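You operate a simulated robot arm through the tools that you are given. There is no shell and no other tool. Be economical: measure what you need, move in short steps, check, and stop when the job is done.

The job below is to be done with a simulated robot arm. You get a single attempt, and the scene is never put back.

## Task
Put the blue box on the top of the strapping bench. Then switch the truck brake lever off. Then take the yellow wiping pad and leave it in the red crate on the top of the wooden coil table. The order counts. Set down upright: yellow wiping pad. The truck brake lever goes to its stop.

Only the result counts: the job must be done as asked and must still hold three seconds after the hand-in. Knocking over, shifting, dropping, spilling or breaking anything else fails it.

## Robot
A 7-joint arm with a vacuum gripper on a trunk, on a base that drives. Base frame: it is fixed to the floor where the robot stands at the start and does not move with it; the origin is under the middle of the robot, x ahead of it, y to its left, z up. Lengths are in mm, angles in degrees, forces in N, time in s.
Its first joint turns from -149.0 to 149.0 degrees. Places, roughly: red crate [-1000, 1000, 1000]; top of the strapping bench [-1100, 3800, 800]; truck brake lever [-4500, 4200, 800]; yellow wiping pad [-3250, 1750, 750]. Payload 1.06 kg.
Tool frame: the origin (TCP) lies in the middle of the cups' lips, and z points out of the cups. The gripper has 1 cup of 24 mm across, covering 24 by 24 mm (tool x, y); the bellows give 8 mm. With the vacuum on, a cup seals on a smooth face that it is pressed against (1 to 4 N); it does not hold porous or soft things. The pull reaches 23 N.
Orientation is told as [roll, pitch, yaw] about the base's x, y, z axes, in that order, counted from this pose: with the cups facing straight down, the tool's x points along the base's -x, its y along +y and its z along -z.

## Interface
- The arm moves only by the tool arm_command. Its argument "increments" is a list that holds one entry, the list of rows, each a list of 7 numbers: the shift along the tool's x, y, z in units of 400 mm (1.0 is 400 mm), then the turn, a rotation vector about the tool's x, y, z in units of 45 degrees (1.0 is 45 degrees), then the vacuum: 1 switches it on, 0 off. In form: [[[dx, dy, dz, ax, ay, az, suction], ...]]. A call has 1 to 12 rows; each row is the pose to reach, as a shift and turn from the pose commanded when the call began, along the tool's axes at that moment. A call with a number of a shift or a turn outside -1 to 1 is refused whole. A row lasts 0.2 s, in which the tool goes at most 50 mm and 8.6 degrees; a call with a longer step from one row to the next is refused whole, and so is a gripper value outside its range. A pose out of reach is approached as far as the arm can. The call stops where the force on the tool passes 40 N (or 10 N more than at its start, if that is more) or the arm is blocked; 0.2 s more then pass. The pull builds up within a second once a cup has sealed. Time passes only in rows, and 0.2 s behind the last, so rows that repeat a pose give it time. It gives the time, the measured TCP pose, the force on the tool (base axes) and the pull of the vacuum at its end, in the units of the frame above (readings bear some noise), with the torque about the TCP (base axes, N m) and any sound that the robot's microphone picked up.
- Cameras (640 x 400 px; columns grow to the right, rows downward): "scene" is now at [-9.4, 237.9, 1502.4]; the picture's right is [0.89, -0.45, 0.00], its down [-0.35, -0.69, -0.64] and it looks along [0.29, 0.57, -0.77] (base axes); focal length 214 px, centre (320, 200). "wrist" rides on the gripper at [78, 19, -96] in the tool frame; the picture's right is [-0.24, 0.97, 0.00], its down [-0.71, -0.17, -0.69] and it looks along [-0.67, -0.16, 0.73] (tool axes); focal length 243 px, centre (320, 200). There is no depth. A picture from a camera that has moved, and an enlarged one, comes with that camera's place and axes in the base frame and with its lens.
- snapshot(camera): a new picture of that camera. No time passes.
- move_column(by): slides the trunk up (or, below 0, down) by that many mm; the arm and the scene camera ride with it, the base frame stays. It gives what a move gives, with no picture.
- drive_base(legs): drives the robot by 1 to 6 legs, each [ahead, turn to the left] in mm and degrees, along the robot's own axes; the way and the turn of a leg run together, so that a leg with both is an arc; at most 1500 mm and 180 degrees a leg. The arm and the cameras ride along, it lands a little off, and it stops where it bumps. It gives what a move gives.
- head_to(pan, tilt): turns the head with the scene camera to pan (to the left, within 155 degrees either way) and tilt (down, from -29 to 69), counted from straight ahead of the robot. It gives what a move gives.
- inspect(camera, box): a new picture of the part [left, top, right, bottom] of that camera's present view, enlarged. No time passes.
- finish_job(): hands the job in; it is judged then, once.

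Work in short steps. Places have to be worked out from the pictures, the camera data and where the tool is seen: move nearer, look again, correct. Check each grasp and each placing, and mend what went wrong. You have 165 turns and 112 pictures in all, those below and enlarged ones among them. Switch the vacuum off and draw the arm clear of the work before you hand the job in, unless the task says otherwise.

The tools are called after "Call:" as name(argument=value, ...) on one line, values as JSON. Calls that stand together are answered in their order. arm_command: Moves the arm, as the interface text tells. Its arguments: {"type":"object","properties":{"increments":{"type":"array","items":{"type":"array","items":{"type":"array","items":{"type":"number"}}}}},"required":["increments"]} The other tools are called the same way: move_column (by) slides the trunk up or down; drive_base (legs) drives the base; head_to (pan, tilt) turns the head that bears the scene camera; snapshot (camera) takes a picture; inspect (camera, box) takes an enlarged picture of a part of a camera's view; finish_job () hands the job in.

At the start:

```text
clock: 0.0
eef_pos: [-390.8, 678.7, 1198.9]
tool_rot: [0.0, 0.0, 0.0]
force: [0.8, -0.1, -0.5]
wrist_torque: [0.0, 0.01, 0.0]
pull: 0.0
trunk travel left (down, up): [-575.0, 135.0]
robot x, y, heading: [2.3, -2.7, -0.2]
head pan, tilt: [63.2, 50.2]
```

scene: 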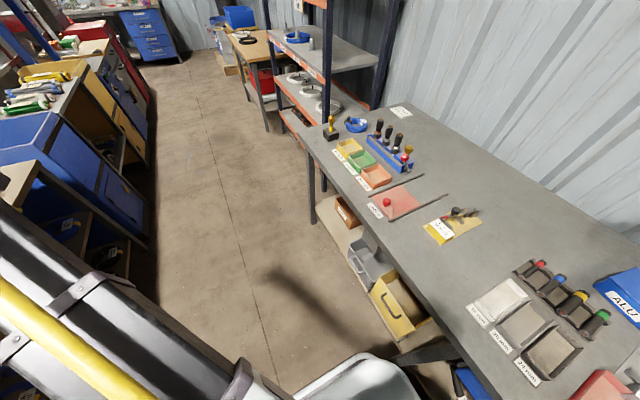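
wrist: 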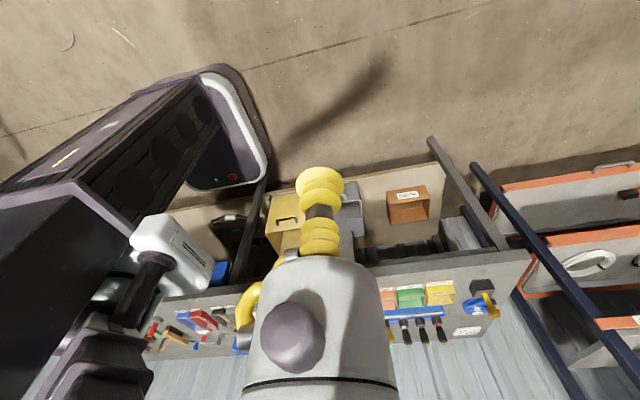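

The scene shows a bench on the robot's left and furniture further off. I look around first with the head level, to the left/back where the named places are.

Call:
head_to(pan=110, tilt=20)

Call:
snapshot(camera="scene")

Call:
head_to(pan=150, tilt=20)

Call:
snapshot(camera="scene")

```text
clock: 1.1
eef_pos: [-390.5, 678.8, 1198.7]
tool_rot: [0.0, 0.0, -0.1]
force: [-0.6, 0.1, -0.5]
wrist_torque: [0.01, 0.0, -0.02]
pull: 0.1
trunk travel left (down, up): [-575.0, 135.0]
robot x, y, heading: [1.4, -0.5, -0.2]
head pan, tilt: [110.0, 20.0]
```

```text
109 pictures are left
camera scene: at [-75.8, 256.9, 1548.2], right [0.94, 0.34, 0.0], down [0.12, -0.32, -0.94], along [-0.32, 0.88, -0.34], focal length 214 px, centre (320, 200)
```

scene: 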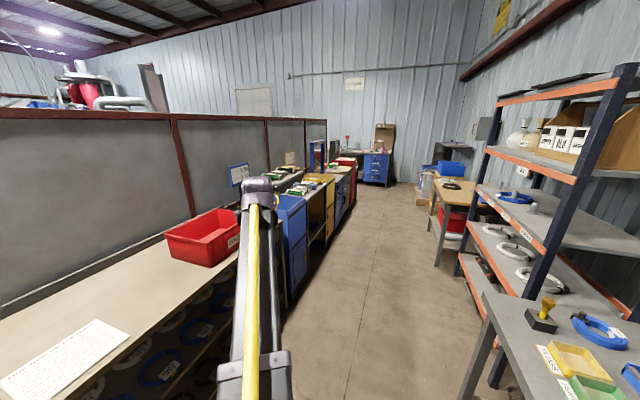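

```text
clock: 2.2
eef_pos: [-390.4, 679.4, 1197.8]
tool_rot: [0.0, 0.0, 0.0]
force: [-1.3, 0.6, 0.0]
wrist_torque: [0.02, -0.03, -0.01]
pull: 0.0
trunk travel left (down, up): [-575.0, 135.0]
robot x, y, heading: [-0.8, 0.0, -0.1]
head pan, tilt: [150.0, 20.0]
```

```text
108 pictures are left
camera scene: at [-124.6, 216.0, 1548.3], right [0.5, 0.87, 0.0], down [0.3, -0.17, -0.94], along [-0.81, 0.47, -0.34], focal length 214 px, centre (320, 200)
```

scene: 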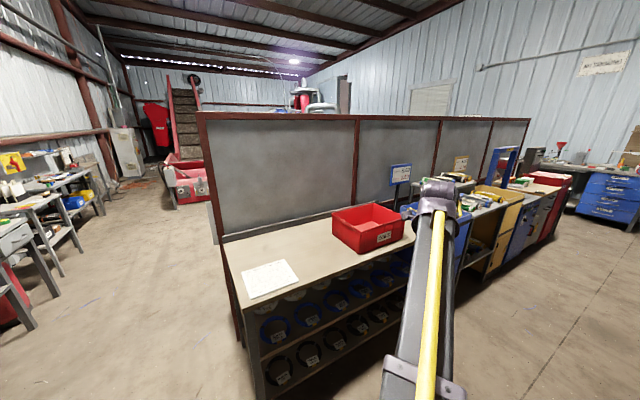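

The red crate stands on the near table. I enlarge views of the aisle to find the strapping bench and blue box.

Call:
inspect(camera="scene", box=[400, 120, 640, 270])

Call:
head_to(pan=100, tilt=20)

Call:
inspect(camera="scene", box=[220, 110, 460, 260])

Call:
inspect(camera="scene", box=[400, 110, 640, 260])

```text
2.67 times, centred on (520, 195) of scene
camera zoom: at [-124.6, 216.0, 1548.3], right [0.5, 0.87, 0.0], down [0.3, -0.17, -0.94], along [-0.81, 0.47, -0.34], focal length 572 px, centre (-213, 213)
```

zoom: 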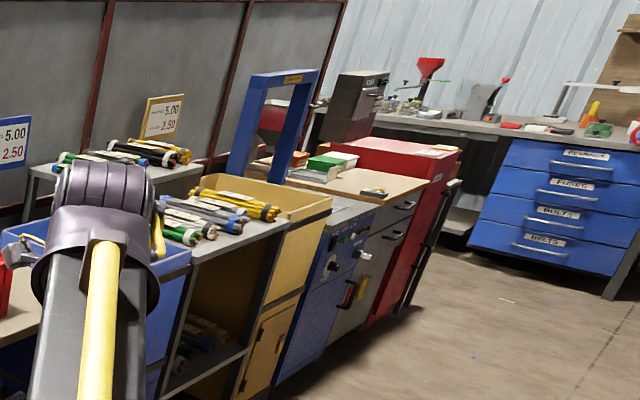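

```text
clock: 3.4
eef_pos: [-390.7, 678.7, 1198.5]
tool_rot: [0.0, 0.0, 0.0]
force: [-0.2, -0.5, -0.8]
wrist_torque: [-0.01, 0.01, 0.04]
pull: 0.1
trunk travel left (down, up): [-575.0, 135.0]
robot x, y, heading: [-0.5, 1.7, 0.1]
head pan, tilt: [100.0, 20.0]
```

```text
2.67 times, centred on (340, 185) of scene
camera zoom: at [-60.2, 261.1, 1548.3], right [0.98, 0.17, 0.0], down [0.06, -0.34, -0.94], along [-0.16, 0.93, -0.34], focal length 572 px, centre (267, 240)
```

zoom: 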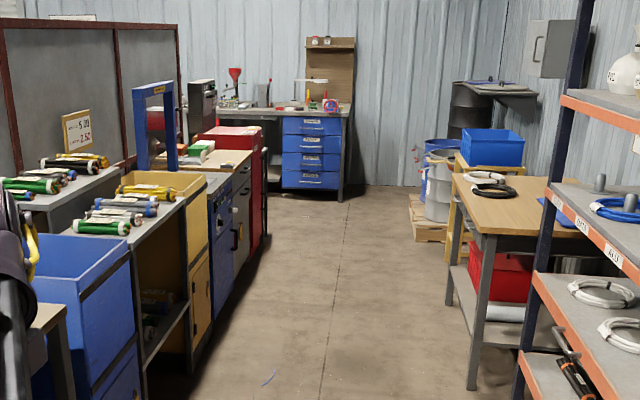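

```text
2.67 times, centred on (520, 185) of scene
camera zoom: at [-60.2, 261.1, 1548.3], right [0.98, 0.17, 0.0], down [0.06, -0.34, -0.94], along [-0.16, 0.93, -0.34], focal length 572 px, centre (-213, 240)
```

zoom: 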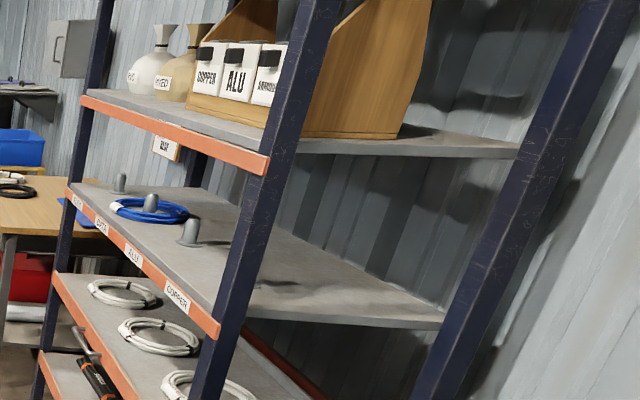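

The arch looks like the strapping machine. Now I look at the near bench and surroundings for the blue box.

Call:
head_to(pan=45, tilt=40)

Call:
snapshot(camera="scene")

Call:
head_to(pan=-10, tilt=30)

Call:
snapshot(camera="scene")

Call:
head_to(pan=-80, tilt=25)

Call:
snapshot(camera="scene")

Call:
head_to(pan=-150, tilt=25)

Call:
snapshot(camera="scene")

```text
clock: 4.6
eef_pos: [-390.1, 678.3, 1197.1]
tool_rot: [0.0, 0.0, -0.1]
force: [-0.2, 0.8, -0.3]
wrist_torque: [0.01, 0.03, 0.03]
pull: 0.0
trunk travel left (down, up): [-575.0, 135.0]
robot x, y, heading: [-3.4, -2.1, -0.1]
head pan, tilt: [45.0, 40.0]
```

```text
104 pictures are left
camera scene: at [16.1, 229.5, 1516.9], right [0.71, -0.71, 0.0], down [-0.45, -0.45, -0.77], along [0.54, 0.54, -0.64], focal length 214 px, centre (320, 200)
```

scene: 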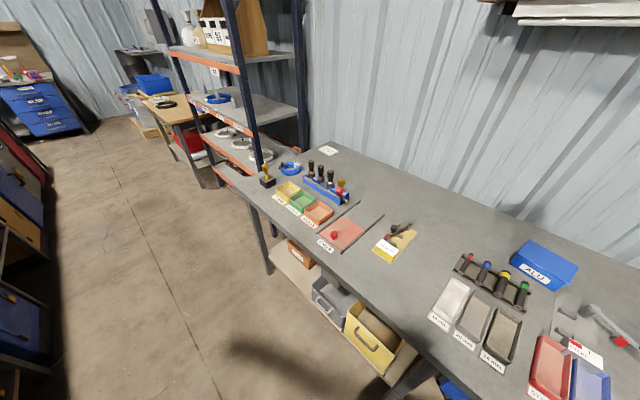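

```text
clock: 5.9
eef_pos: [-390.6, 678.6, 1198.8]
tool_rot: [-0.1, 0.0, 0.0]
force: [-0.2, 0.7, 0.0]
wrist_torque: [0.0, -0.01, 0.02]
pull: 0.1
trunk travel left (down, up): [-575.0, 135.0]
robot x, y, heading: [3.9, -1.9, 0.1]
head pan, tilt: [-10.0, 30.0]
```

```text
103 pictures are left
camera scene: at [45.1, 153.7, 1532.2], right [-0.17, -0.98, 0.0], down [-0.49, 0.09, -0.87], along [0.85, -0.15, -0.5], focal length 214 px, centre (320, 200)
```

scene: 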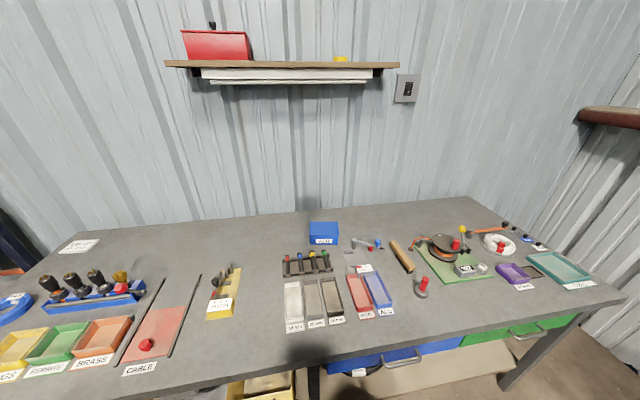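

```text
clock: 7.3
eef_pos: [-391.1, 677.1, 1198.5]
tool_rot: [0.0, 0.0, 0.1]
force: [0.6, 0.4, 0.5]
wrist_torque: [0.0, 0.0, 0.0]
pull: 0.1
trunk travel left (down, up): [-575.0, 135.0]
robot x, y, heading: [-2.1, 3.7, 0.0]
head pan, tilt: [-80.0, 25.0]
```

```text
102 pictures are left
camera scene: at [-27.9, 78.6, 1540.2], right [-0.98, -0.17, 0.0], down [-0.07, 0.42, -0.91], along [0.16, -0.89, -0.42], focal length 214 px, centre (320, 200)
```

scene: 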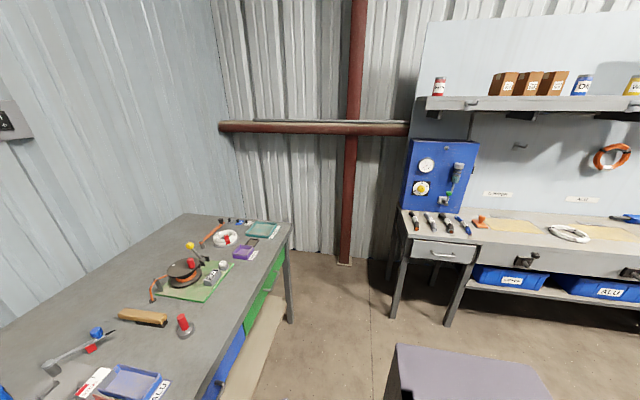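

```text
clock: 8.7
eef_pos: [-390.9, 678.7, 1197.7]
tool_rot: [0.0, 0.1, 0.0]
force: [-0.9, -0.3, 0.1]
wrist_torque: [0.0, 0.02, 0.01]
pull: 0.1
trunk travel left (down, up): [-575.0, 135.0]
robot x, y, heading: [0.8, -5.5, 0.1]
head pan, tilt: [-150.0, 25.0]
```

```text
101 pictures are left
camera scene: at [-123.8, 123.2, 1540.2], right [-0.5, 0.87, 0.0], down [0.37, 0.21, -0.91], along [-0.78, -0.45, -0.42], focal length 214 px, centre (320, 200)
```

scene: 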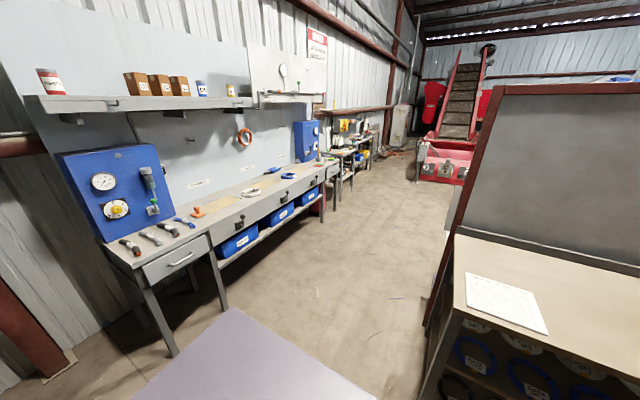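

There's a closed blue box on the bench ahead at about (700, 25, 1010). I look at it enlarged.

Call:
head_to(pan=0, tilt=45)

Call:
inspect(camera="scene", box=[240, 120, 480, 270])

```text
clock: 11.0
eef_pos: [-390.3, 679.1, 1198.5]
tool_rot: [0.0, 0.0, 0.1]
force: [-0.3, -0.1, 0.1]
wrist_torque: [-0.05, -0.02, 0.0]
pull: 0.0
trunk travel left (down, up): [-575.0, 135.0]
robot x, y, heading: [1.9, 0.7, 0.2]
head pan, tilt: [0.0, 45.0]
```

```text
2.67 times, centred on (360, 195) of scene
camera zoom: at [37.3, 169.3, 1509.6], right [0.0, -1.0, 0.0], down [-0.71, 0.0, -0.71], along [0.71, 0.0, -0.71], focal length 572 px, centre (213, 213)
```

zoom: 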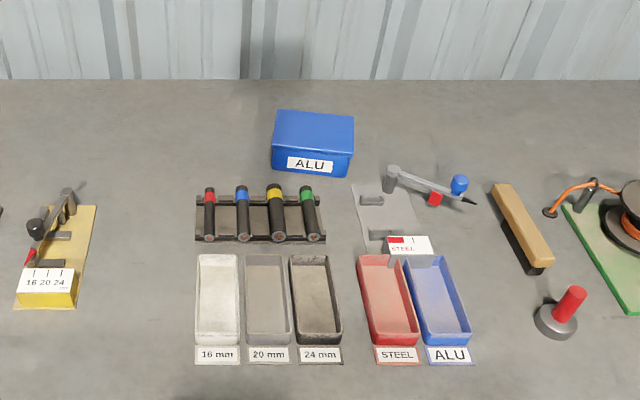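

The closed blue "ALU" box fits the job. The arm is at azimuth 120°; I swing it along an arc toward the front at constant height.

Call:
arm_command(increments=[[[-0.1105, -0.0345, 0, 0, 0, 0, 0], [-0.2298, -0.0595, 0, 0, 0, 0, 0], [-0.3498, -0.0903, 0, 0, 0, 0, 0], [-0.4665, -0.1283, 0, 0, 0, 0, 0], [-0.5833, -0.1208, 0, 0, 0, 0, 0], [-0.7025, -0.0958, 0, 0, 0, 0, 0], [-0.8233, -0.0798, 0, 0, 0, 0, 0], [-0.945, -0.0728, 0, 0, 0, 0, 0]]])

```text
clock: 12.8
eef_pos: [-9.6, 648.8, 1195.9]
tool_rot: [0.2, 0.0, 0.0]
force: [-0.6, -0.1, 0.7]
wrist_torque: [-0.02, -0.04, 0.01]
pull: 0.1
trunk travel left (down, up): [-575.0, 135.0]
robot x, y, heading: [-4.4, -0.5, 0.1]
head pan, tilt: [0.0, 45.0]
```

On track; I continue the arc.

Call:
arm_command(increments=[[[-0.122, -0.0025, 0, 0, 0, 0, 0], [-0.243, -0.014, 0, 0, 0, 0, 0], [-0.3635, -0.0343, 0, 0, 0, 0, 0], [-0.482, -0.0638, 0, 0, 0, 0, 0], [-0.5978, -0.102, 0, 0, 0, 0, 0], [-0.7103, -0.1488, 0, 0, 0, 0, 0], [-0.819, -0.2038, 0, 0, 0, 0, 0], [-0.9235, -0.2668, 0, 0, 0, 0, 0]]])

```text
clock: 14.6
eef_pos: [360.7, 545.3, 1188.7]
tool_rot: [0.6, -0.4, -0.1]
force: [0.1, -1.0, -0.6]
wrist_torque: [-0.01, -0.03, 0.03]
pull: 0.1
out of reach, approached as far as the arm can: row 3, 4, 5, 6, 7, 8
trunk travel left (down, up): [-575.0, 135.0]
robot x, y, heading: [-4.5, -0.8, -0.1]
head pan, tilt: [0.0, 45.0]
```

The arm folded slightly out of reach at this radius; I move further out and check.

Call:
arm_command(increments=[[[-0.1, -0.06, 0, 0, 0, 0, 0], [-0.2, -0.12, 0, 0, 0, 0, 0], [-0.3, -0.18, 0, 0, 0, 0, 0], [-0.4, -0.245, 0, 0, 0, 0, 0], [-0.5, -0.31, 0, 0, 0, 0, 0], [-0.5, -0.31, 0, 0, 0, 0, 0]]])

```text
clock: 16.0
eef_pos: [561.9, 423.5, 1185.4]
tool_rot: [0.0, 0.0, 0.0]
force: [0.2, -0.5, 1.4]
wrist_torque: [0.02, 0.0, -0.03]
pull: 0.1
trunk travel left (down, up): [-575.0, 135.0]
robot x, y, heading: [3.0, 2.0, 0.0]
head pan, tilt: [0.0, 45.0]
```

In reach again. I go to above the box, around (690, 30).

Call:
arm_command(increments=[[[-0.05, -0.11, 0, 0, 0, 0, 0], [-0.1, -0.22, 0, 0, 0, 0, 0], [-0.15, -0.33, 0, 0, 0, 0, 0], [-0.2, -0.44, 0, 0, 0, 0, 0], [-0.24, -0.55, 0, 0, 0, 0, 0], [-0.27, -0.66, 0, 0, 0, 0, 0], [-0.29, -0.77, 0, 0, 0, 0, 0], [-0.31, -0.88, 0, 0, 0, 0, 0], [-0.32, -0.98, 0, 0, 0, 0, 0], [-0.32, -0.98, 0, 0, 0, 0, 0]]])

Call:
snapshot(camera="wrist")

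Call:
snapshot(camera="scene")

```text
clock: 17.6
eef_pos: [670.3, 143.8, 1186.0]
tool_rot: [0.3, -0.1, -1.3]
force: [0.6, 16.1, -2.5]
wrist_torque: [-1.89, -0.23, -1.41]
pull: 0.1
trunk travel left (down, up): [-575.0, 135.0]
robot x, y, heading: [0.3, -1.6, -0.1]
head pan, tilt: [0.0, 45.0]
stopped in row 7: the force on the tool passed its limit at 80 N (the readings are from after the stop); the commanded pose is now the measured one
```

```text
99 pictures are left
camera wrist: at [591.1, 163.5, 1281.7], right [0.26, 0.97, 0.0], down [0.7, -0.19, 0.69], along [0.66, -0.17, -0.73], focal length 243 px, centre (320, 200)
```

wrist: 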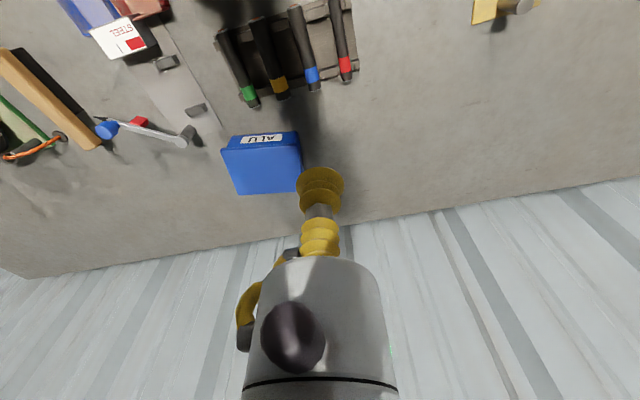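

```text
98 pictures are left
camera scene: at [37.3, 170.1, 1509.5], right [0.0, -1.0, 0.0], down [-0.71, 0.0, -0.71], along [0.71, 0.0, -0.71], focal length 214 px, centre (320, 200)
```

scene: 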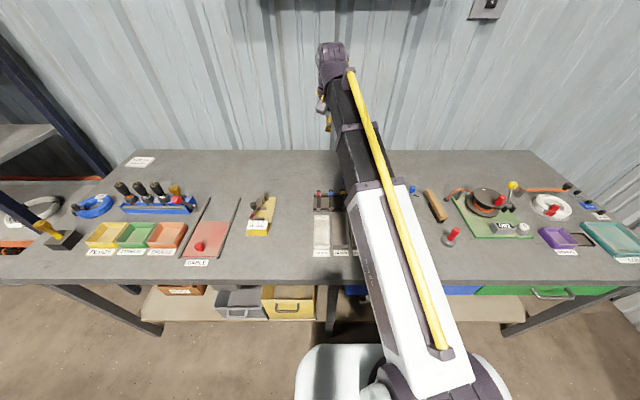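

The stop looks like the wrist camera touching the arm's own forearm (contact about 88 mm behind and 118 mm above the TCP). I back off in +y and turn the tool about its axis so the camera swings away.

Call:
arm_command(increments=[[[0, 0.08, 0, 0, 0, 0, 0], [0, 0.16, 0, 0, 0, 0.1, 0], [0, 0.2, 0, 0, 0, 0.28, 0], [0, 0.2, 0, 0, 0, 0.46, 0], [0, 0.2, 0, 0, 0, 0.64, 0], [0, 0.2, 0, 0, 0, 0.82, 0], [0, 0.2, 0, 0, 0, 1.0, 0], [0, 0.2, 0, 0, 0, 1.0, 0]]])

Call:
arm_command(increments=[[[0, 0, 0, 0, 0, 0.18, 0], [0, 0, 0, 0, 0, 0.36, 0], [0, 0, 0, 0, 0, 0.54, 0], [0, 0, 0, 0, 0, 0.72, 0], [0, 0, 0, 0, 0, 0.9, 0], [0, 0, 0, 0, 0, 1.0, 0], [0, 0, 0, 0, 0, 1.0, 0]]])

Call:
snapshot(camera="wrist")

```text
clock: 19.4
eef_pos: [671.9, 222.9, 1186.6]
tool_rot: [0.1, 0.1, -46.2]
force: [-0.5, 1.0, 0.4]
wrist_torque: [0.0, 0.0, 0.04]
pull: 0.1
trunk travel left (down, up): [-575.0, 135.0]
robot x, y, heading: [2.2, -0.0, -0.2]
head pan, tilt: [0.0, 45.0]
```

```text
clock: 21.0
eef_pos: [672.1, 223.7, 1186.9]
tool_rot: [0.1, 0.2, -91.1]
force: [-0.7, -1.1, 0.9]
wrist_torque: [-0.01, -0.03, 0.0]
pull: 0.1
trunk travel left (down, up): [-575.0, 135.0]
robot x, y, heading: [1.8, 1.9, -0.2]
head pan, tilt: [0.0, 45.0]
```

```text
97 pictures are left
camera wrist: at [691.2, 299.8, 1282.4], right [0.97, -0.26, 0.0], down [-0.19, -0.71, 0.68], along [-0.17, -0.66, -0.73], focal length 243 px, centre (320, 200)
```

wrist: 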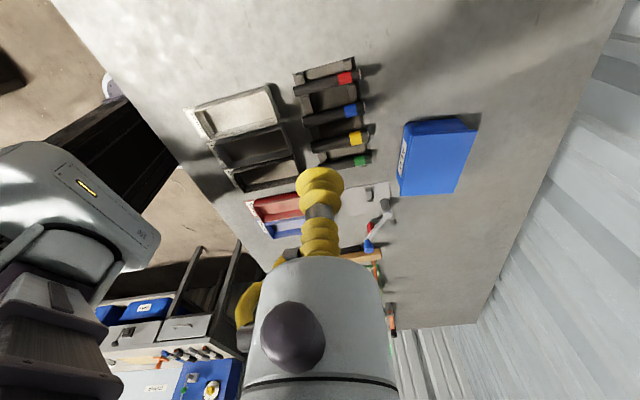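

Triangulating the two views puts the box top at about (843, -4, 898). I move to above it at z≈1026.

Call:
arm_command(increments=[[[-0.07, 0.055, 0.05, 0, 0, 0, 0], [-0.14, 0.11, 0.1, 0, 0, 0, 0], [-0.21, 0.165, 0.15, 0, 0, 0, 0], [-0.28, 0.22, 0.2, 0, 0, 0, 0], [-0.35, 0.275, 0.25, 0, 0, 0, 0], [-0.42, 0.33, 0.3, 0, 0, 0, 0], [-0.49, 0.385, 0.35, 0, 0, 0, 0], [-0.5625, 0.44, 0.4, 0, 0, 0, 0], [-0.5625, 0.44, 0.4, 0, 0, 0, 0]]])

Call:
snapshot(camera="wrist")

Call:
inspect(camera="scene", box=[240, 80, 480, 230])

```text
clock: 23.0
eef_pos: [844.0, -6.4, 1026.6]
tool_rot: [0.1, 0.2, -91.1]
force: [0.2, -0.2, -0.1]
wrist_torque: [0.01, 0.02, 0.0]
pull: 0.2
trunk travel left (down, up): [-575.0, 135.0]
robot x, y, heading: [0.8, -1.9, -0.2]
head pan, tilt: [0.0, 45.0]
```

```text
96 pictures are left
camera wrist: at [862.3, 70.0, 1122.1], right [0.97, -0.25, 0.0], down [-0.19, -0.71, 0.68], along [-0.17, -0.66, -0.73], focal length 243 px, centre (320, 200)
```

wrist: 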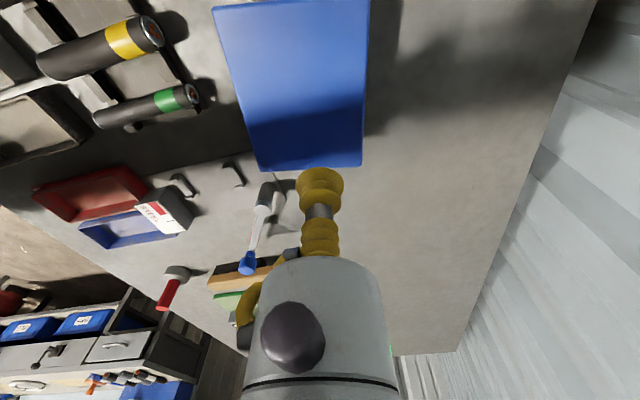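

```text
2.67 times, centred on (360, 155) of scene
camera zoom: at [37.6, 168.9, 1509.7], right [0.0, -1.0, 0.0], down [-0.71, 0.0, -0.71], along [0.71, 0.0, -0.71], focal length 572 px, centre (213, 320)
```

zoom: 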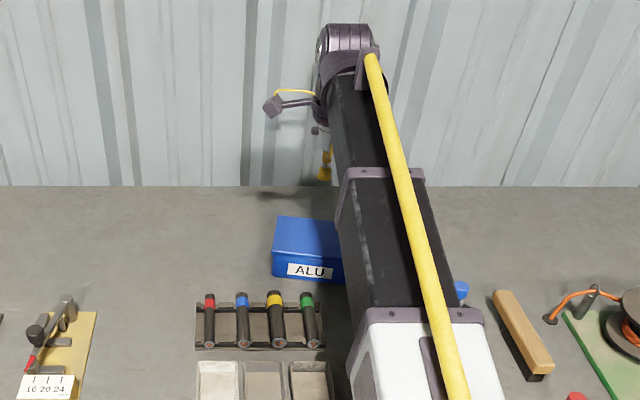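

Both views agree on a box top near z≈916 centred about (828, -7). I descend to z≈930 over that point.

Call:
arm_command(increments=[[[0, -0.018, 0.08, 0, 0, 0, 0], [0, -0.036, 0.16, 0, 0, 0, 0], [0, -0.036, 0.24, 0, 0, 0, 0], [0, -0.036, 0.24, 0, 0, 0, 1]]])

Call:
snapshot(camera="wrist")

```text
clock: 24.0
eef_pos: [827.7, -4.6, 928.9]
tool_rot: [0.1, 0.2, -91.1]
force: [0.1, 0.1, -1.1]
wrist_torque: [-0.01, -0.01, 0.01]
pull: 0.1
trunk travel left (down, up): [-575.0, 135.0]
robot x, y, heading: [-1.3, -0.6, -0.2]
head pan, tilt: [0.0, 45.0]
```

```text
94 pictures are left
camera wrist: at [848.1, 71.1, 1024.5], right [0.97, -0.25, 0.0], down [-0.19, -0.71, 0.68], along [-0.17, -0.66, -0.73], focal length 243 px, centre (320, 200)
```

wrist: 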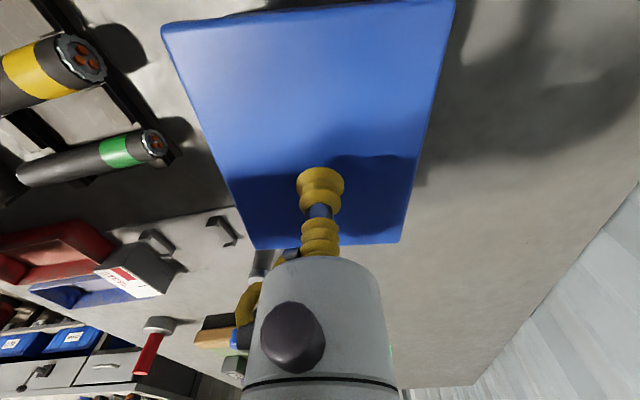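

The cup is nearly at the centre of the box lid. I descend slowly with vacuum on.

Call:
arm_command(increments=[[[0, 0, 0.01, 0, 0, 0, 1], [0, 0, 0.02, 0, 0, 0, 1], [0, 0, 0.025, 0, 0, 0, 1], [0, 0, 0.03, 0, 0, 0, 1], [0, 0, 0.03, 0, 0, 0, 1]]])

```text
clock: 25.2
eef_pos: [828.7, -5.3, 920.0]
tool_rot: [0.3, 0.3, -91.1]
force: [6.4, -1.7, 16.7]
wrist_torque: [-0.04, 0.05, 0.02]
pull: 22.6
trunk travel left (down, up): [-575.0, 135.0]
robot x, y, heading: [1.2, -1.4, -0.1]
head pan, tilt: [0.0, 45.0]
```

Sealed with full pull. I lift gently and check the weight.

Call:
arm_command(increments=[[[0, 0, -0.02, 0, 0, 0, 1], [0, 0, -0.04, 0, 0, 0, 1], [0, 0, -0.08, 0, 0, 0, 1], [0, 0, -0.14, 0, 0, 0, 1], [0, 0, -0.22, 0, 0, 0, 1], [0, 0, -0.3, 0, 0, 0, 1], [0, 0, -0.3, 0, 0, 0, 1]]])

Call:
snapshot(camera="wrist")

```text
clock: 26.8
eef_pos: [829.9, -6.2, 1039.2]
tool_rot: [0.2, 0.2, -91.1]
force: [-0.4, 0.2, -3.7]
wrist_torque: [-0.01, 0.01, 0.04]
pull: 22.5
trunk travel left (down, up): [-575.0, 135.0]
robot x, y, heading: [2.4, -1.2, -0.2]
head pan, tilt: [0.0, 45.0]
```

```text
93 pictures are left
camera wrist: at [849.3, 71.5, 1134.1], right [0.97, -0.25, 0.0], down [-0.19, -0.71, 0.68], along [-0.17, -0.66, -0.73], focal length 243 px, centre (320, 200)
```

wrist: 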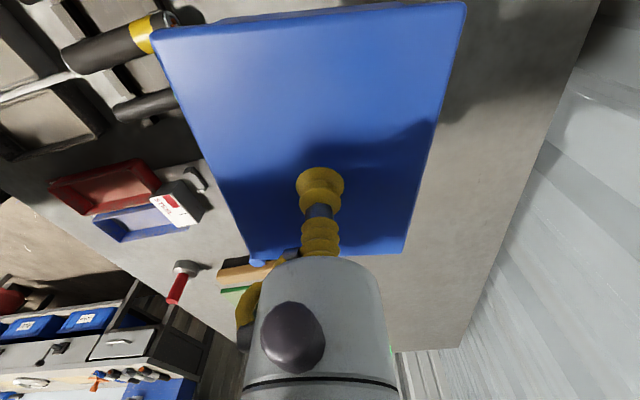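

Box held (about 0.35 kg). I draw it in and up for travelling.

Call:
arm_command(increments=[[[0, -0.05, -0.06, 0, 0, 0, 1], [0, -0.1, -0.12, 0, 0, 0, 1], [0, -0.15, -0.18, 0, 0, 0, 1], [0, -0.2, -0.24, 0, 0, 0, 1], [0, -0.25, -0.28, 0, 0, 0, 1], [0, -0.25, -0.28, 0, 0, 0, 1]]])

Call:
drive_base(legs=[[0, 45], [0, 45]])

Call:
head_to(pan=0, tilt=25)

Call:
snapshot(camera="scene")

```text
clock: 28.2
eef_pos: [729.3, -4.3, 1149.8]
tool_rot: [0.1, 0.2, -91.1]
force: [-0.3, 0.4, -2.6]
wrist_torque: [0.0, 0.01, -0.01]
pull: 22.7
trunk travel left (down, up): [-575.0, 135.0]
robot x, y, heading: [0.1, -0.5, 0.1]
head pan, tilt: [0.0, 45.0]
```

```text
clock: 32.6
eef_pos: [18.8, 728.8, 1149.4]
tool_rot: [0.1, 0.2, -2.2]
force: [-0.2, 0.0, -3.1]
wrist_torque: [0.0, -0.02, -0.01]
pull: 23.4
trunk travel left (down, up): [-575.0, 135.0]
robot x, y, heading: [-0.2, -0.1, 88.8]
head pan, tilt: [0.0, 45.0]
```

```text
clock: 33.5
eef_pos: [19.5, 729.5, 1149.1]
tool_rot: [0.2, 0.2, -2.3]
force: [0.2, 0.6, -4.3]
wrist_torque: [0.0, 0.03, -0.03]
pull: 22.4
trunk travel left (down, up): [-575.0, 135.0]
robot x, y, heading: [1.1, 1.3, 88.9]
head pan, tilt: [0.0, 25.0]
```

```text
92 pictures are left
camera scene: at [-167.9, 50.2, 1540.1], right [1.0, -0.02, 0.0], down [-0.01, -0.42, -0.91], along [0.02, 0.91, -0.42], focal length 214 px, centre (320, 200)
```

scene: 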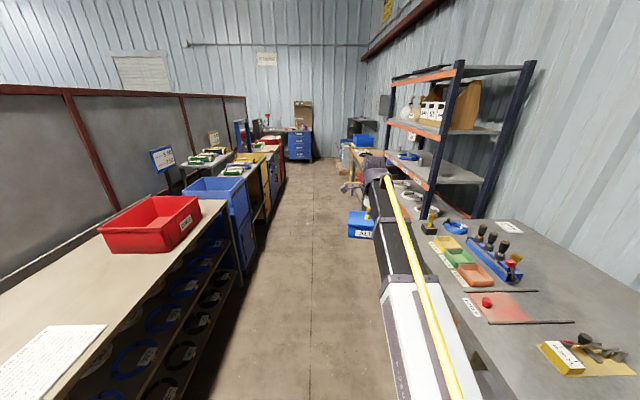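

The aisle is clear, spanning roughly x −890 to +400. I turn slightly left and drive up toward the strapping bench.

Call:
drive_base(legs=[[0, 4.3], [1500, 0], [1200, 0]])

Call:
head_to(pan=45, tilt=30)

Call:
snapshot(camera="scene")

```text
clock: 47.3
eef_pos: [-186.5, 3472.1, 1150.1]
tool_rot: [0.1, 0.3, 2.2]
force: [0.6, -0.2, -3.1]
wrist_torque: [-0.03, -0.04, -0.03]
pull: 23.0
trunk travel left (down, up): [-575.0, 135.0]
robot x, y, heading: [-147.3, 2745.6, 93.3]
head pan, tilt: [0.0, 25.0]
```

```text
clock: 48.4
eef_pos: [-188.6, 3472.1, 1149.0]
tool_rot: [0.0, 0.3, 2.2]
force: [0.3, -0.7, -2.7]
wrist_torque: [0.03, 0.01, 0.02]
pull: 23.3
trunk travel left (down, up): [-575.0, 135.0]
robot x, y, heading: [-149.0, 2742.6, 93.2]
head pan, tilt: [45.0, 30.0]
```

```text
91 pictures are left
camera scene: at [-382.0, 2748.7, 1532.2], right [0.67, 0.75, 0.0], down [0.37, -0.33, -0.87], along [-0.65, 0.58, -0.5], focal length 214 px, centre (320, 200)
```

scene: 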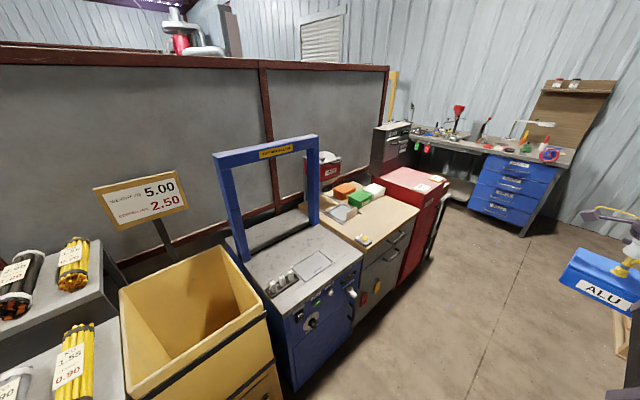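

The wooden-topped bench at ≈(-1010, 3700) matches the strapping bench. I enlarge it to find a free spot.

Call:
inspect(camera="scene", box=[260, 140, 460, 265])

```text
3.20 times, centred on (360, 202) of scene
camera zoom: at [-382.0, 2748.7, 1532.2], right [0.67, 0.75, 0.0], down [0.37, -0.33, -0.87], along [-0.65, 0.58, -0.5], focal length 686 px, centre (192, 192)
```

zoom: 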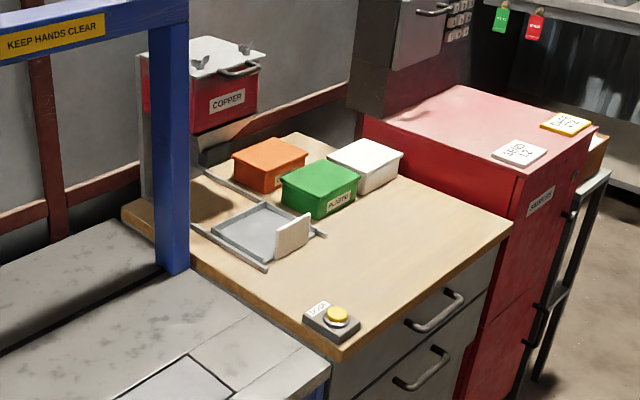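

Free wood lies around (-935, 3790), with front edge near x≈-812. I drive on 1030 mm and turn 85° left so the box ends up over it.

Call:
drive_base(legs=[[1030, 0], [0, 43], [0, 43]])

Call:
head_to(pan=0, tilt=40)

Call:
snapshot(camera="scene")

Call:
snapshot(camera="wrist")

```text
clock: 57.7
eef_pos: [-945.3, 3782.2, 1148.8]
tool_rot: [0.2, 0.2, 89.3]
force: [-0.9, 0.5, -3.5]
wrist_torque: [0.02, 0.04, 0.01]
pull: 23.1
trunk travel left (down, up): [-575.0, 135.0]
robot x, y, heading: [-217.8, 3782.7, -179.7]
head pan, tilt: [45.0, 30.0]
```

```text
clock: 58.9
eef_pos: [-945.2, 3782.8, 1148.8]
tool_rot: [0.0, 0.2, 89.2]
force: [-0.1, 0.2, -3.6]
wrist_torque: [0.02, 0.01, -0.01]
pull: 23.0
trunk travel left (down, up): [-575.0, 135.0]
robot x, y, heading: [-218.7, 3786.0, -179.7]
head pan, tilt: [0.0, 40.0]
```

```text
89 pictures are left
camera scene: at [-253.9, 3612.8, 1516.9], right [-0.01, 1.0, 0.0], down [0.64, 0.0, -0.77], along [-0.77, -0.01, -0.64], focal length 214 px, centre (320, 200)
```

scene: 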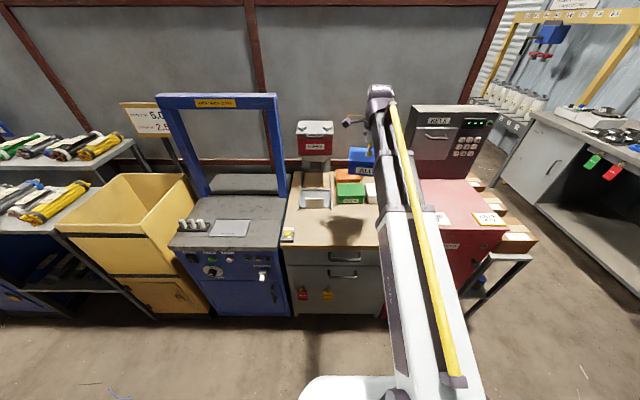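

```text
88 pictures are left
camera wrist: at [-966.1, 3705.3, 1245.4], right [-0.97, 0.25, 0.0], down [0.18, 0.71, 0.68], along [0.17, 0.66, -0.73], focal length 243 px, centre (320, 200)
```

wrist: 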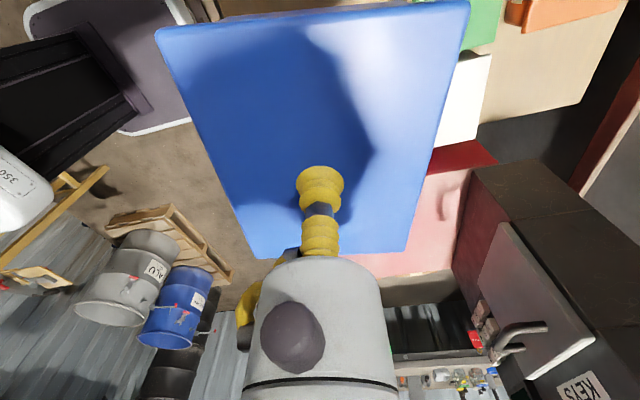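

The box hangs over free wood, right of the small tray and in front of the green/white boxes. I descend to about z 930 and check.

Call:
arm_command(increments=[[[0, 0, 0.1, 0, 0, 0, 1], [0, 0, 0.2, 0, 0, 0, 1], [0, 0, 0.3, 0, 0, 0, 1], [0, 0, 0.4, 0, 0, 0, 1], [0, 0, 0.48, 0, 0, 0, 1], [0, 0, 0.54, 0, 0, 0, 1], [0, 0, 0.54, 0, 0, 0, 1]]])

Call:
inspect(camera="scene", box=[260, 140, 460, 265])

Call:
snapshot(camera="wrist")

```text
clock: 60.5
eef_pos: [-944.7, 3784.3, 932.0]
tool_rot: [0.1, 0.3, 89.2]
force: [0.0, 0.3, -4.1]
wrist_torque: [0.0, -0.02, 0.0]
pull: 23.2
trunk travel left (down, up): [-575.0, 135.0]
robot x, y, heading: [-215.3, 3786.0, -179.5]
head pan, tilt: [0.0, 40.0]
```

```text
3.20 times, centred on (360, 202) of scene
camera zoom: at [-254.0, 3612.8, 1516.9], right [-0.01, 1.0, 0.0], down [0.64, 0.0, -0.77], along [-0.77, 0.0, -0.64], focal length 686 px, centre (192, 192)
```

zoom: 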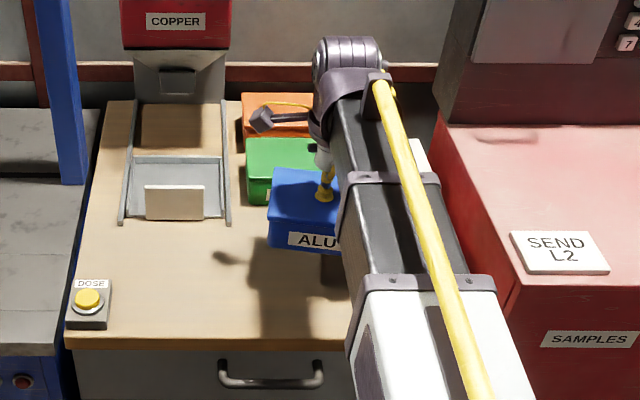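

```text
86 pictures are left
camera wrist: at [-966.0, 3705.3, 1028.2], right [-0.97, 0.25, 0.0], down [0.18, 0.71, 0.68], along [0.17, 0.66, -0.73], focal length 243 px, centre (320, 200)
```

wrist: 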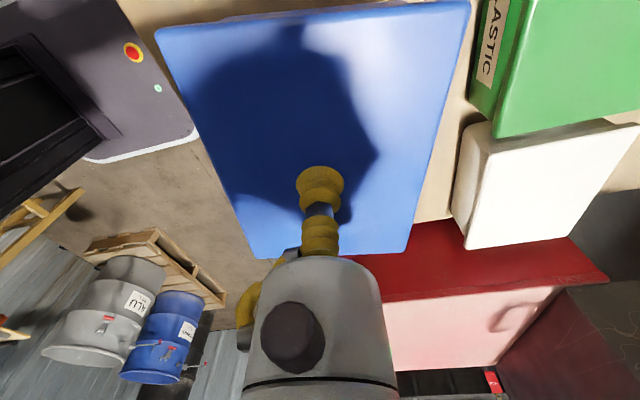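

I shift 30 mm toward the front edge for clearance from the green and white boxes, then lower further.

Call:
arm_command(increments=[[[0, -0.04, 0, 0, 0, 0, 1], [0, -0.08, 0.0, 0, 0, 0, 1], [0, -0.08, 0.04, 0, 0, 0, 1], [0, -0.08, 0.08, 0, 0, 0, 1], [0, -0.08, 0.1, 0, 0, 0, 1], [0, -0.08, 0.1, 0, 0, 0, 1]]])

Call:
inspect(camera="scene", box=[260, 140, 460, 265])

```text
clock: 61.9
eef_pos: [-912.6, 3782.5, 892.6]
tool_rot: [0.1, 0.2, 89.2]
force: [-0.7, -0.8, -3.5]
wrist_torque: [0.04, 0.02, 0.01]
pull: 22.7
trunk travel left (down, up): [-575.0, 135.0]
robot x, y, heading: [-215.8, 3783.7, -179.6]
head pan, tilt: [0.0, 40.0]
```

```text
3.20 times, centred on (360, 202) of scene
camera zoom: at [-253.9, 3612.8, 1516.9], right [-0.01, 1.0, 0.0], down [0.64, 0.0, -0.77], along [-0.77, 0.0, -0.64], focal length 686 px, centre (192, 192)
```

zoom: 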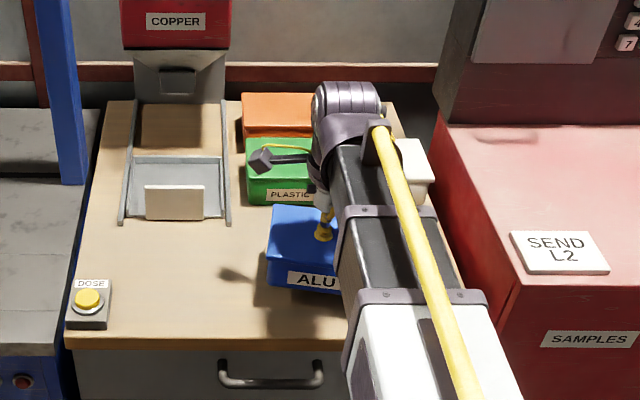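

The box's bottom is still roughly 30 mm above the top. I lower slowly in 4 mm steps until it touches.

Call:
arm_command(increments=[[[0, 0, 0.01, 0, 0, 0, 1], [0, 0, 0.02, 0, 0, 0, 1], [0, 0, 0.03, 0, 0, 0, 1], [0, 0, 0.04, 0, 0, 0, 1], [0, 0, 0.05, 0, 0, 0, 1]]])

```text
clock: 63.1
eef_pos: [-912.9, 3781.8, 872.9]
tool_rot: [0.0, 0.3, 89.2]
force: [0.6, 0.2, -3.8]
wrist_torque: [0.01, -0.02, 0.03]
pull: 23.2
trunk travel left (down, up): [-575.0, 135.0]
robot x, y, heading: [-211.9, 3782.5, -179.6]
head pan, tilt: [0.0, 40.0]
```

Not touching yet; I go on.

Call:
arm_command(increments=[[[0, 0, 0.01, 0, 0, 0, 1], [0, 0, 0.02, 0, 0, 0, 1], [0, 0, 0.025, 0, 0, 0, 1]]])

Call:
inspect(camera="scene", box=[260, 140, 460, 265])

```text
clock: 63.9
eef_pos: [-912.6, 3782.2, 863.5]
tool_rot: [0.2, 0.2, 89.2]
force: [0.2, 0.6, -3.8]
wrist_torque: [0.03, 0.02, 0.01]
pull: 23.3
trunk travel left (down, up): [-575.0, 135.0]
robot x, y, heading: [-214.5, 3786.9, -179.6]
head pan, tilt: [0.0, 40.0]
```

```text
3.20 times, centred on (360, 202) of scene
camera zoom: at [-253.9, 3612.8, 1516.9], right [-0.01, 1.0, 0.0], down [0.64, 0.0, -0.77], along [-0.77, 0.0, -0.64], focal length 686 px, centre (192, 192)
```

zoom: 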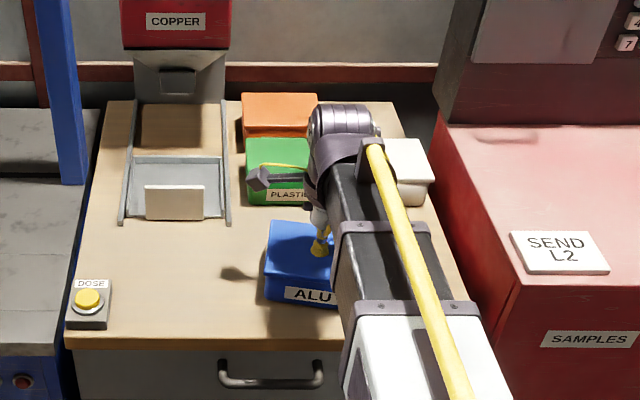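

Close now; I continue down in small steps.

Call:
arm_command(increments=[[[0, 0, 0.008, 0, 0, 0, 1], [0, 0, 0.016, 0, 0, 0, 1], [0, 0, 0.024, 0, 0, 0, 1]]])

Call:
arm_command(increments=[[[0, 0, 0.007, 0, 0, 0, 1], [0, 0, 0.014, 0, 0, 0, 1]]])

```text
clock: 64.7
eef_pos: [-912.8, 3781.7, 855.1]
tool_rot: [0.2, 0.3, 89.3]
force: [-6.2, -3.0, 19.0]
wrist_torque: [0.04, -0.05, 0.0]
pull: 23.1
trunk travel left (down, up): [-575.0, 135.0]
robot x, y, heading: [-217.8, 3783.3, -179.2]
head pan, tilt: [0.0, 40.0]
```

```text
clock: 65.3
eef_pos: [-914.0, 3781.2, 850.2]
tool_rot: [0.3, 0.1, 89.1]
force: [-13.0, -2.0, 35.1]
wrist_torque: [0.04, -0.19, 0.04]
pull: 23.1
trunk travel left (down, up): [-575.0, 135.0]
robot x, y, heading: [-216.0, 3784.5, -179.8]
head pan, tilt: [0.0, 40.0]
```

Touched (the second push was unneeded). I ease off, switch the vacuum off, and wait before rising.

Call:
arm_command(increments=[[[0, 0, -0.02, 0, 0, 0, 1], [0, 0, -0.025, 0, 0, 0, 0], [0, 0, -0.025, 0, 0, 0, 0], [0, 0, -0.025, 0, 0, 0, 0], [0, 0, -0.025, 0, 0, 0, 0], [0, 0, -0.03, 0, 0, 0, 0], [0, 0, -0.04, 0, 0, 0, 0], [0, 0, -0.07, 0, 0, 0, 0], [0, 0, -0.15, 0, 0, 0, 0], [0, 0, -0.25, 0, 0, 0, 0], [0, 0, -0.35, 0, 0, 0, 0], [0, 0, -0.45, 0, 0, 0, 0]]])

Call:
snapshot(camera="wrist")

Call:
inspect(camera="scene", box=[260, 140, 460, 265])

```text
clock: 67.9
eef_pos: [-913.2, 3785.5, 1027.6]
tool_rot: [0.1, 0.2, 89.2]
force: [-1.1, 0.3, 0.0]
wrist_torque: [0.02, 0.0, 0.04]
pull: 0.1
trunk travel left (down, up): [-575.0, 135.0]
robot x, y, heading: [-216.4, 3784.3, -179.9]
head pan, tilt: [0.0, 40.0]
```

```text
83 pictures are left
camera wrist: at [-934.4, 3706.3, 1124.4], right [-0.97, 0.25, 0.0], down [0.18, 0.71, 0.68], along [0.17, 0.66, -0.73], focal length 243 px, centre (320, 200)
```

wrist: 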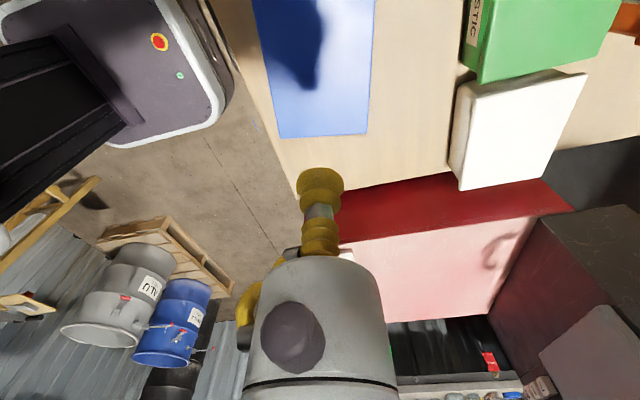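

```text
3.20 times, centred on (360, 202) of scene
camera zoom: at [-253.7, 3612.8, 1516.8], right [-0.01, 1.0, 0.0], down [0.64, 0.0, -0.77], along [-0.77, 0.0, -0.64], focal length 686 px, centre (192, 192)
```

zoom: 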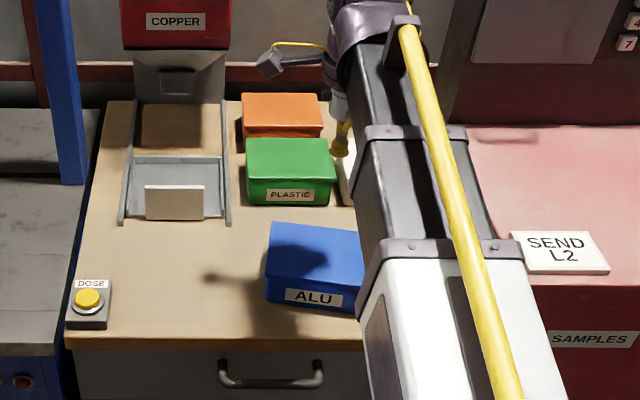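

The blue box stands on the strapping bench. I raise the arm and look toward the gap past the partition's end to plan the route to the truck.

Call:
arm_command(increments=[[[0, -0.02, -0.1, 0, 0, 0, 0], [0, -0.02, -0.2, 0, 0, 0, 0], [0, -0.02, -0.3, 0, 0, 0, 0], [0, -0.02, -0.3, 0, 0, 0, 0]]])

Call:
head_to(pan=-65, tilt=30)

Call:
snapshot(camera="scene")

```text
clock: 68.9
eef_pos: [-903.0, 3782.3, 1148.7]
tool_rot: [0.0, 0.2, 89.2]
force: [0.4, 0.6, 0.0]
wrist_torque: [0.01, -0.02, -0.02]
pull: 0.1
trunk travel left (down, up): [-575.0, 135.0]
robot x, y, heading: [-213.5, 3781.6, -179.9]
head pan, tilt: [0.0, 40.0]
```

```text
clock: 70.2
eef_pos: [-903.6, 3782.7, 1148.5]
tool_rot: [0.1, 0.2, 89.2]
force: [0.1, -0.3, 0.3]
wrist_torque: [-0.01, 0.0, 0.01]
pull: 0.0
trunk travel left (down, up): [-575.0, 135.0]
robot x, y, heading: [-218.2, 3782.9, -179.7]
head pan, tilt: [-65.0, 30.0]
```

```text
81 pictures are left
camera scene: at [-207.4, 3695.1, 1532.2], right [0.9, 0.43, 0.0], down [0.21, -0.45, -0.87], along [-0.37, 0.78, -0.5], focal length 214 px, centre (320, 200)
```

scene: 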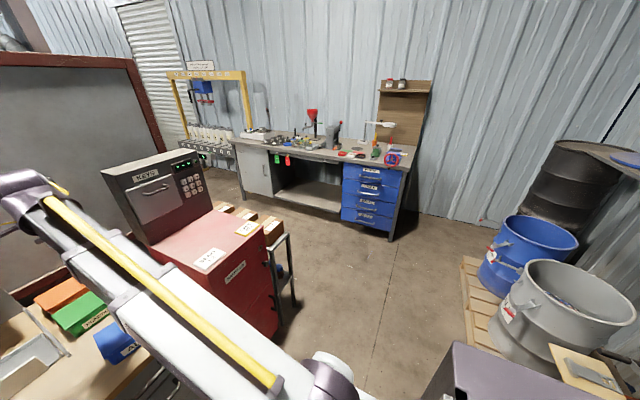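

Counter front is at y≈5630, partition ends near y≈4550, so there's a corridor about y 5080. To keep the arm off the counter, I turn left so it points back down the aisle and reverse up.

Call:
drive_base(legs=[[0, 49], [0, 49], [-1290, 0]])

Call:
head_to(pan=-90, tilt=30)

Call:
snapshot(camera="scene")

```text
clock: 81.2
eef_pos: [-320.8, 4389.8, 1147.7]
tool_rot: [0.2, 0.2, -172.4]
force: [0.1, 0.3, 0.1]
wrist_torque: [0.0, -0.03, 0.01]
pull: 0.1
trunk travel left (down, up): [-575.0, 135.0]
robot x, y, heading: [-421.9, 5071.5, -81.3]
head pan, tilt: [-65.0, 30.0]
```

```text
clock: 82.1
eef_pos: [-319.9, 4389.3, 1149.0]
tool_rot: [0.1, 0.2, -172.4]
force: [-0.2, -0.1, 0.3]
wrist_torque: [0.01, -0.01, -0.02]
pull: 0.0
trunk travel left (down, up): [-575.0, 135.0]
robot x, y, heading: [-422.8, 5070.3, -81.3]
head pan, tilt: [-90.0, 30.0]
```

```text
80 pictures are left
camera scene: at [-349.1, 5125.6, 1532.3], right [-0.15, 0.99, 0.0], down [0.49, 0.08, -0.87], along [-0.86, -0.13, -0.5], focal length 214 px, centre (320, 200)
```

scene: 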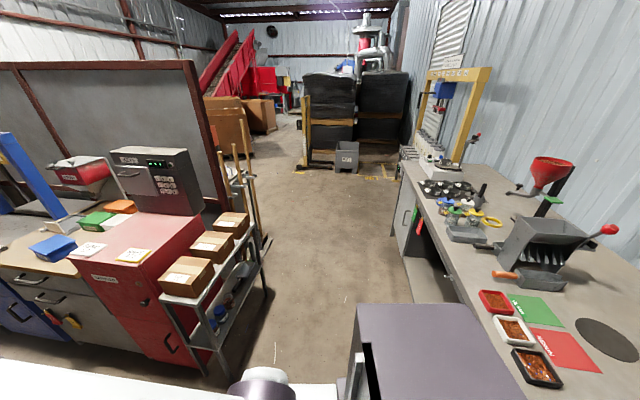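

The corridor is clear along y≈5060. The lever projects near pixel (305,122), by a yellow bar; I enlarge that.

Call:
inspect(camera="scene", box=[200, 50, 440, 200])

```text
2.67 times, centred on (320, 125) of scene
camera zoom: at [-349.1, 5125.6, 1532.3], right [-0.15, 0.99, 0.0], down [0.49, 0.08, -0.87], along [-0.86, -0.13, -0.5], focal length 572 px, centre (320, 400)
```

zoom: 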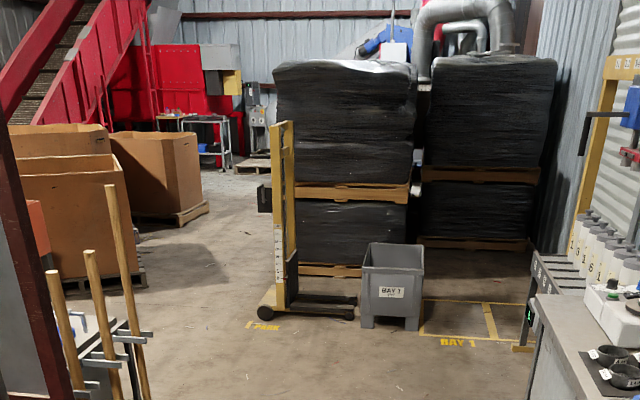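

A yellow hand truck is at about (-4400, 4350). I turn right to face −x and drive through the corridor.

Call:
drive_base(legs=[[0, -49], [0, -49.5], [1500, 0], [900, 0]])

Call:
head_to(pan=25, tilt=25)

Call:
snapshot(camera="scene")

```text
clock: 98.2
eef_pos: [-3466.6, 5090.7, 1148.2]
tool_rot: [0.2, 0.2, 88.8]
force: [0.5, -0.7, -0.4]
wrist_torque: [0.03, 0.0, 0.0]
pull: 0.0
trunk travel left (down, up): [-575.0, 135.0]
robot x, y, heading: [-2780.2, 5087.5, 179.8]
head pan, tilt: [-90.0, 30.0]
```

```text
clock: 100.1
eef_pos: [-3466.5, 5090.4, 1148.4]
tool_rot: [0.0, 0.2, 88.8]
force: [0.2, 0.3, 0.5]
wrist_torque: [-0.01, 0.0, -0.03]
pull: 0.0
trunk travel left (down, up): [-575.0, 135.0]
robot x, y, heading: [-2776.7, 5087.6, 180.0]
head pan, tilt: [25.0, 25.0]
```

```text
78 pictures are left
camera scene: at [-2816.2, 4878.0, 1540.2], right [-0.42, 0.91, 0.0], down [0.38, 0.18, -0.91], along [-0.82, -0.38, -0.42], focal length 214 px, centre (320, 200)
```

scene: 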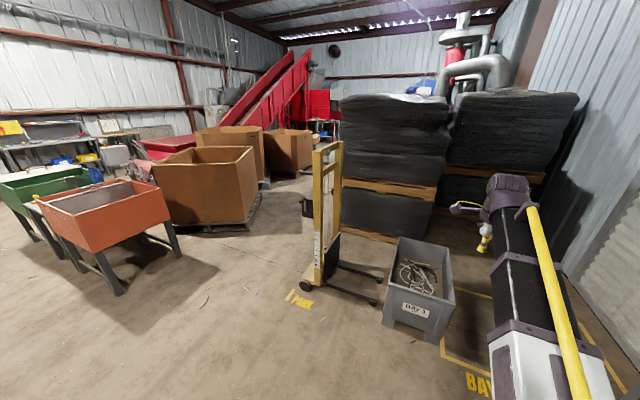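

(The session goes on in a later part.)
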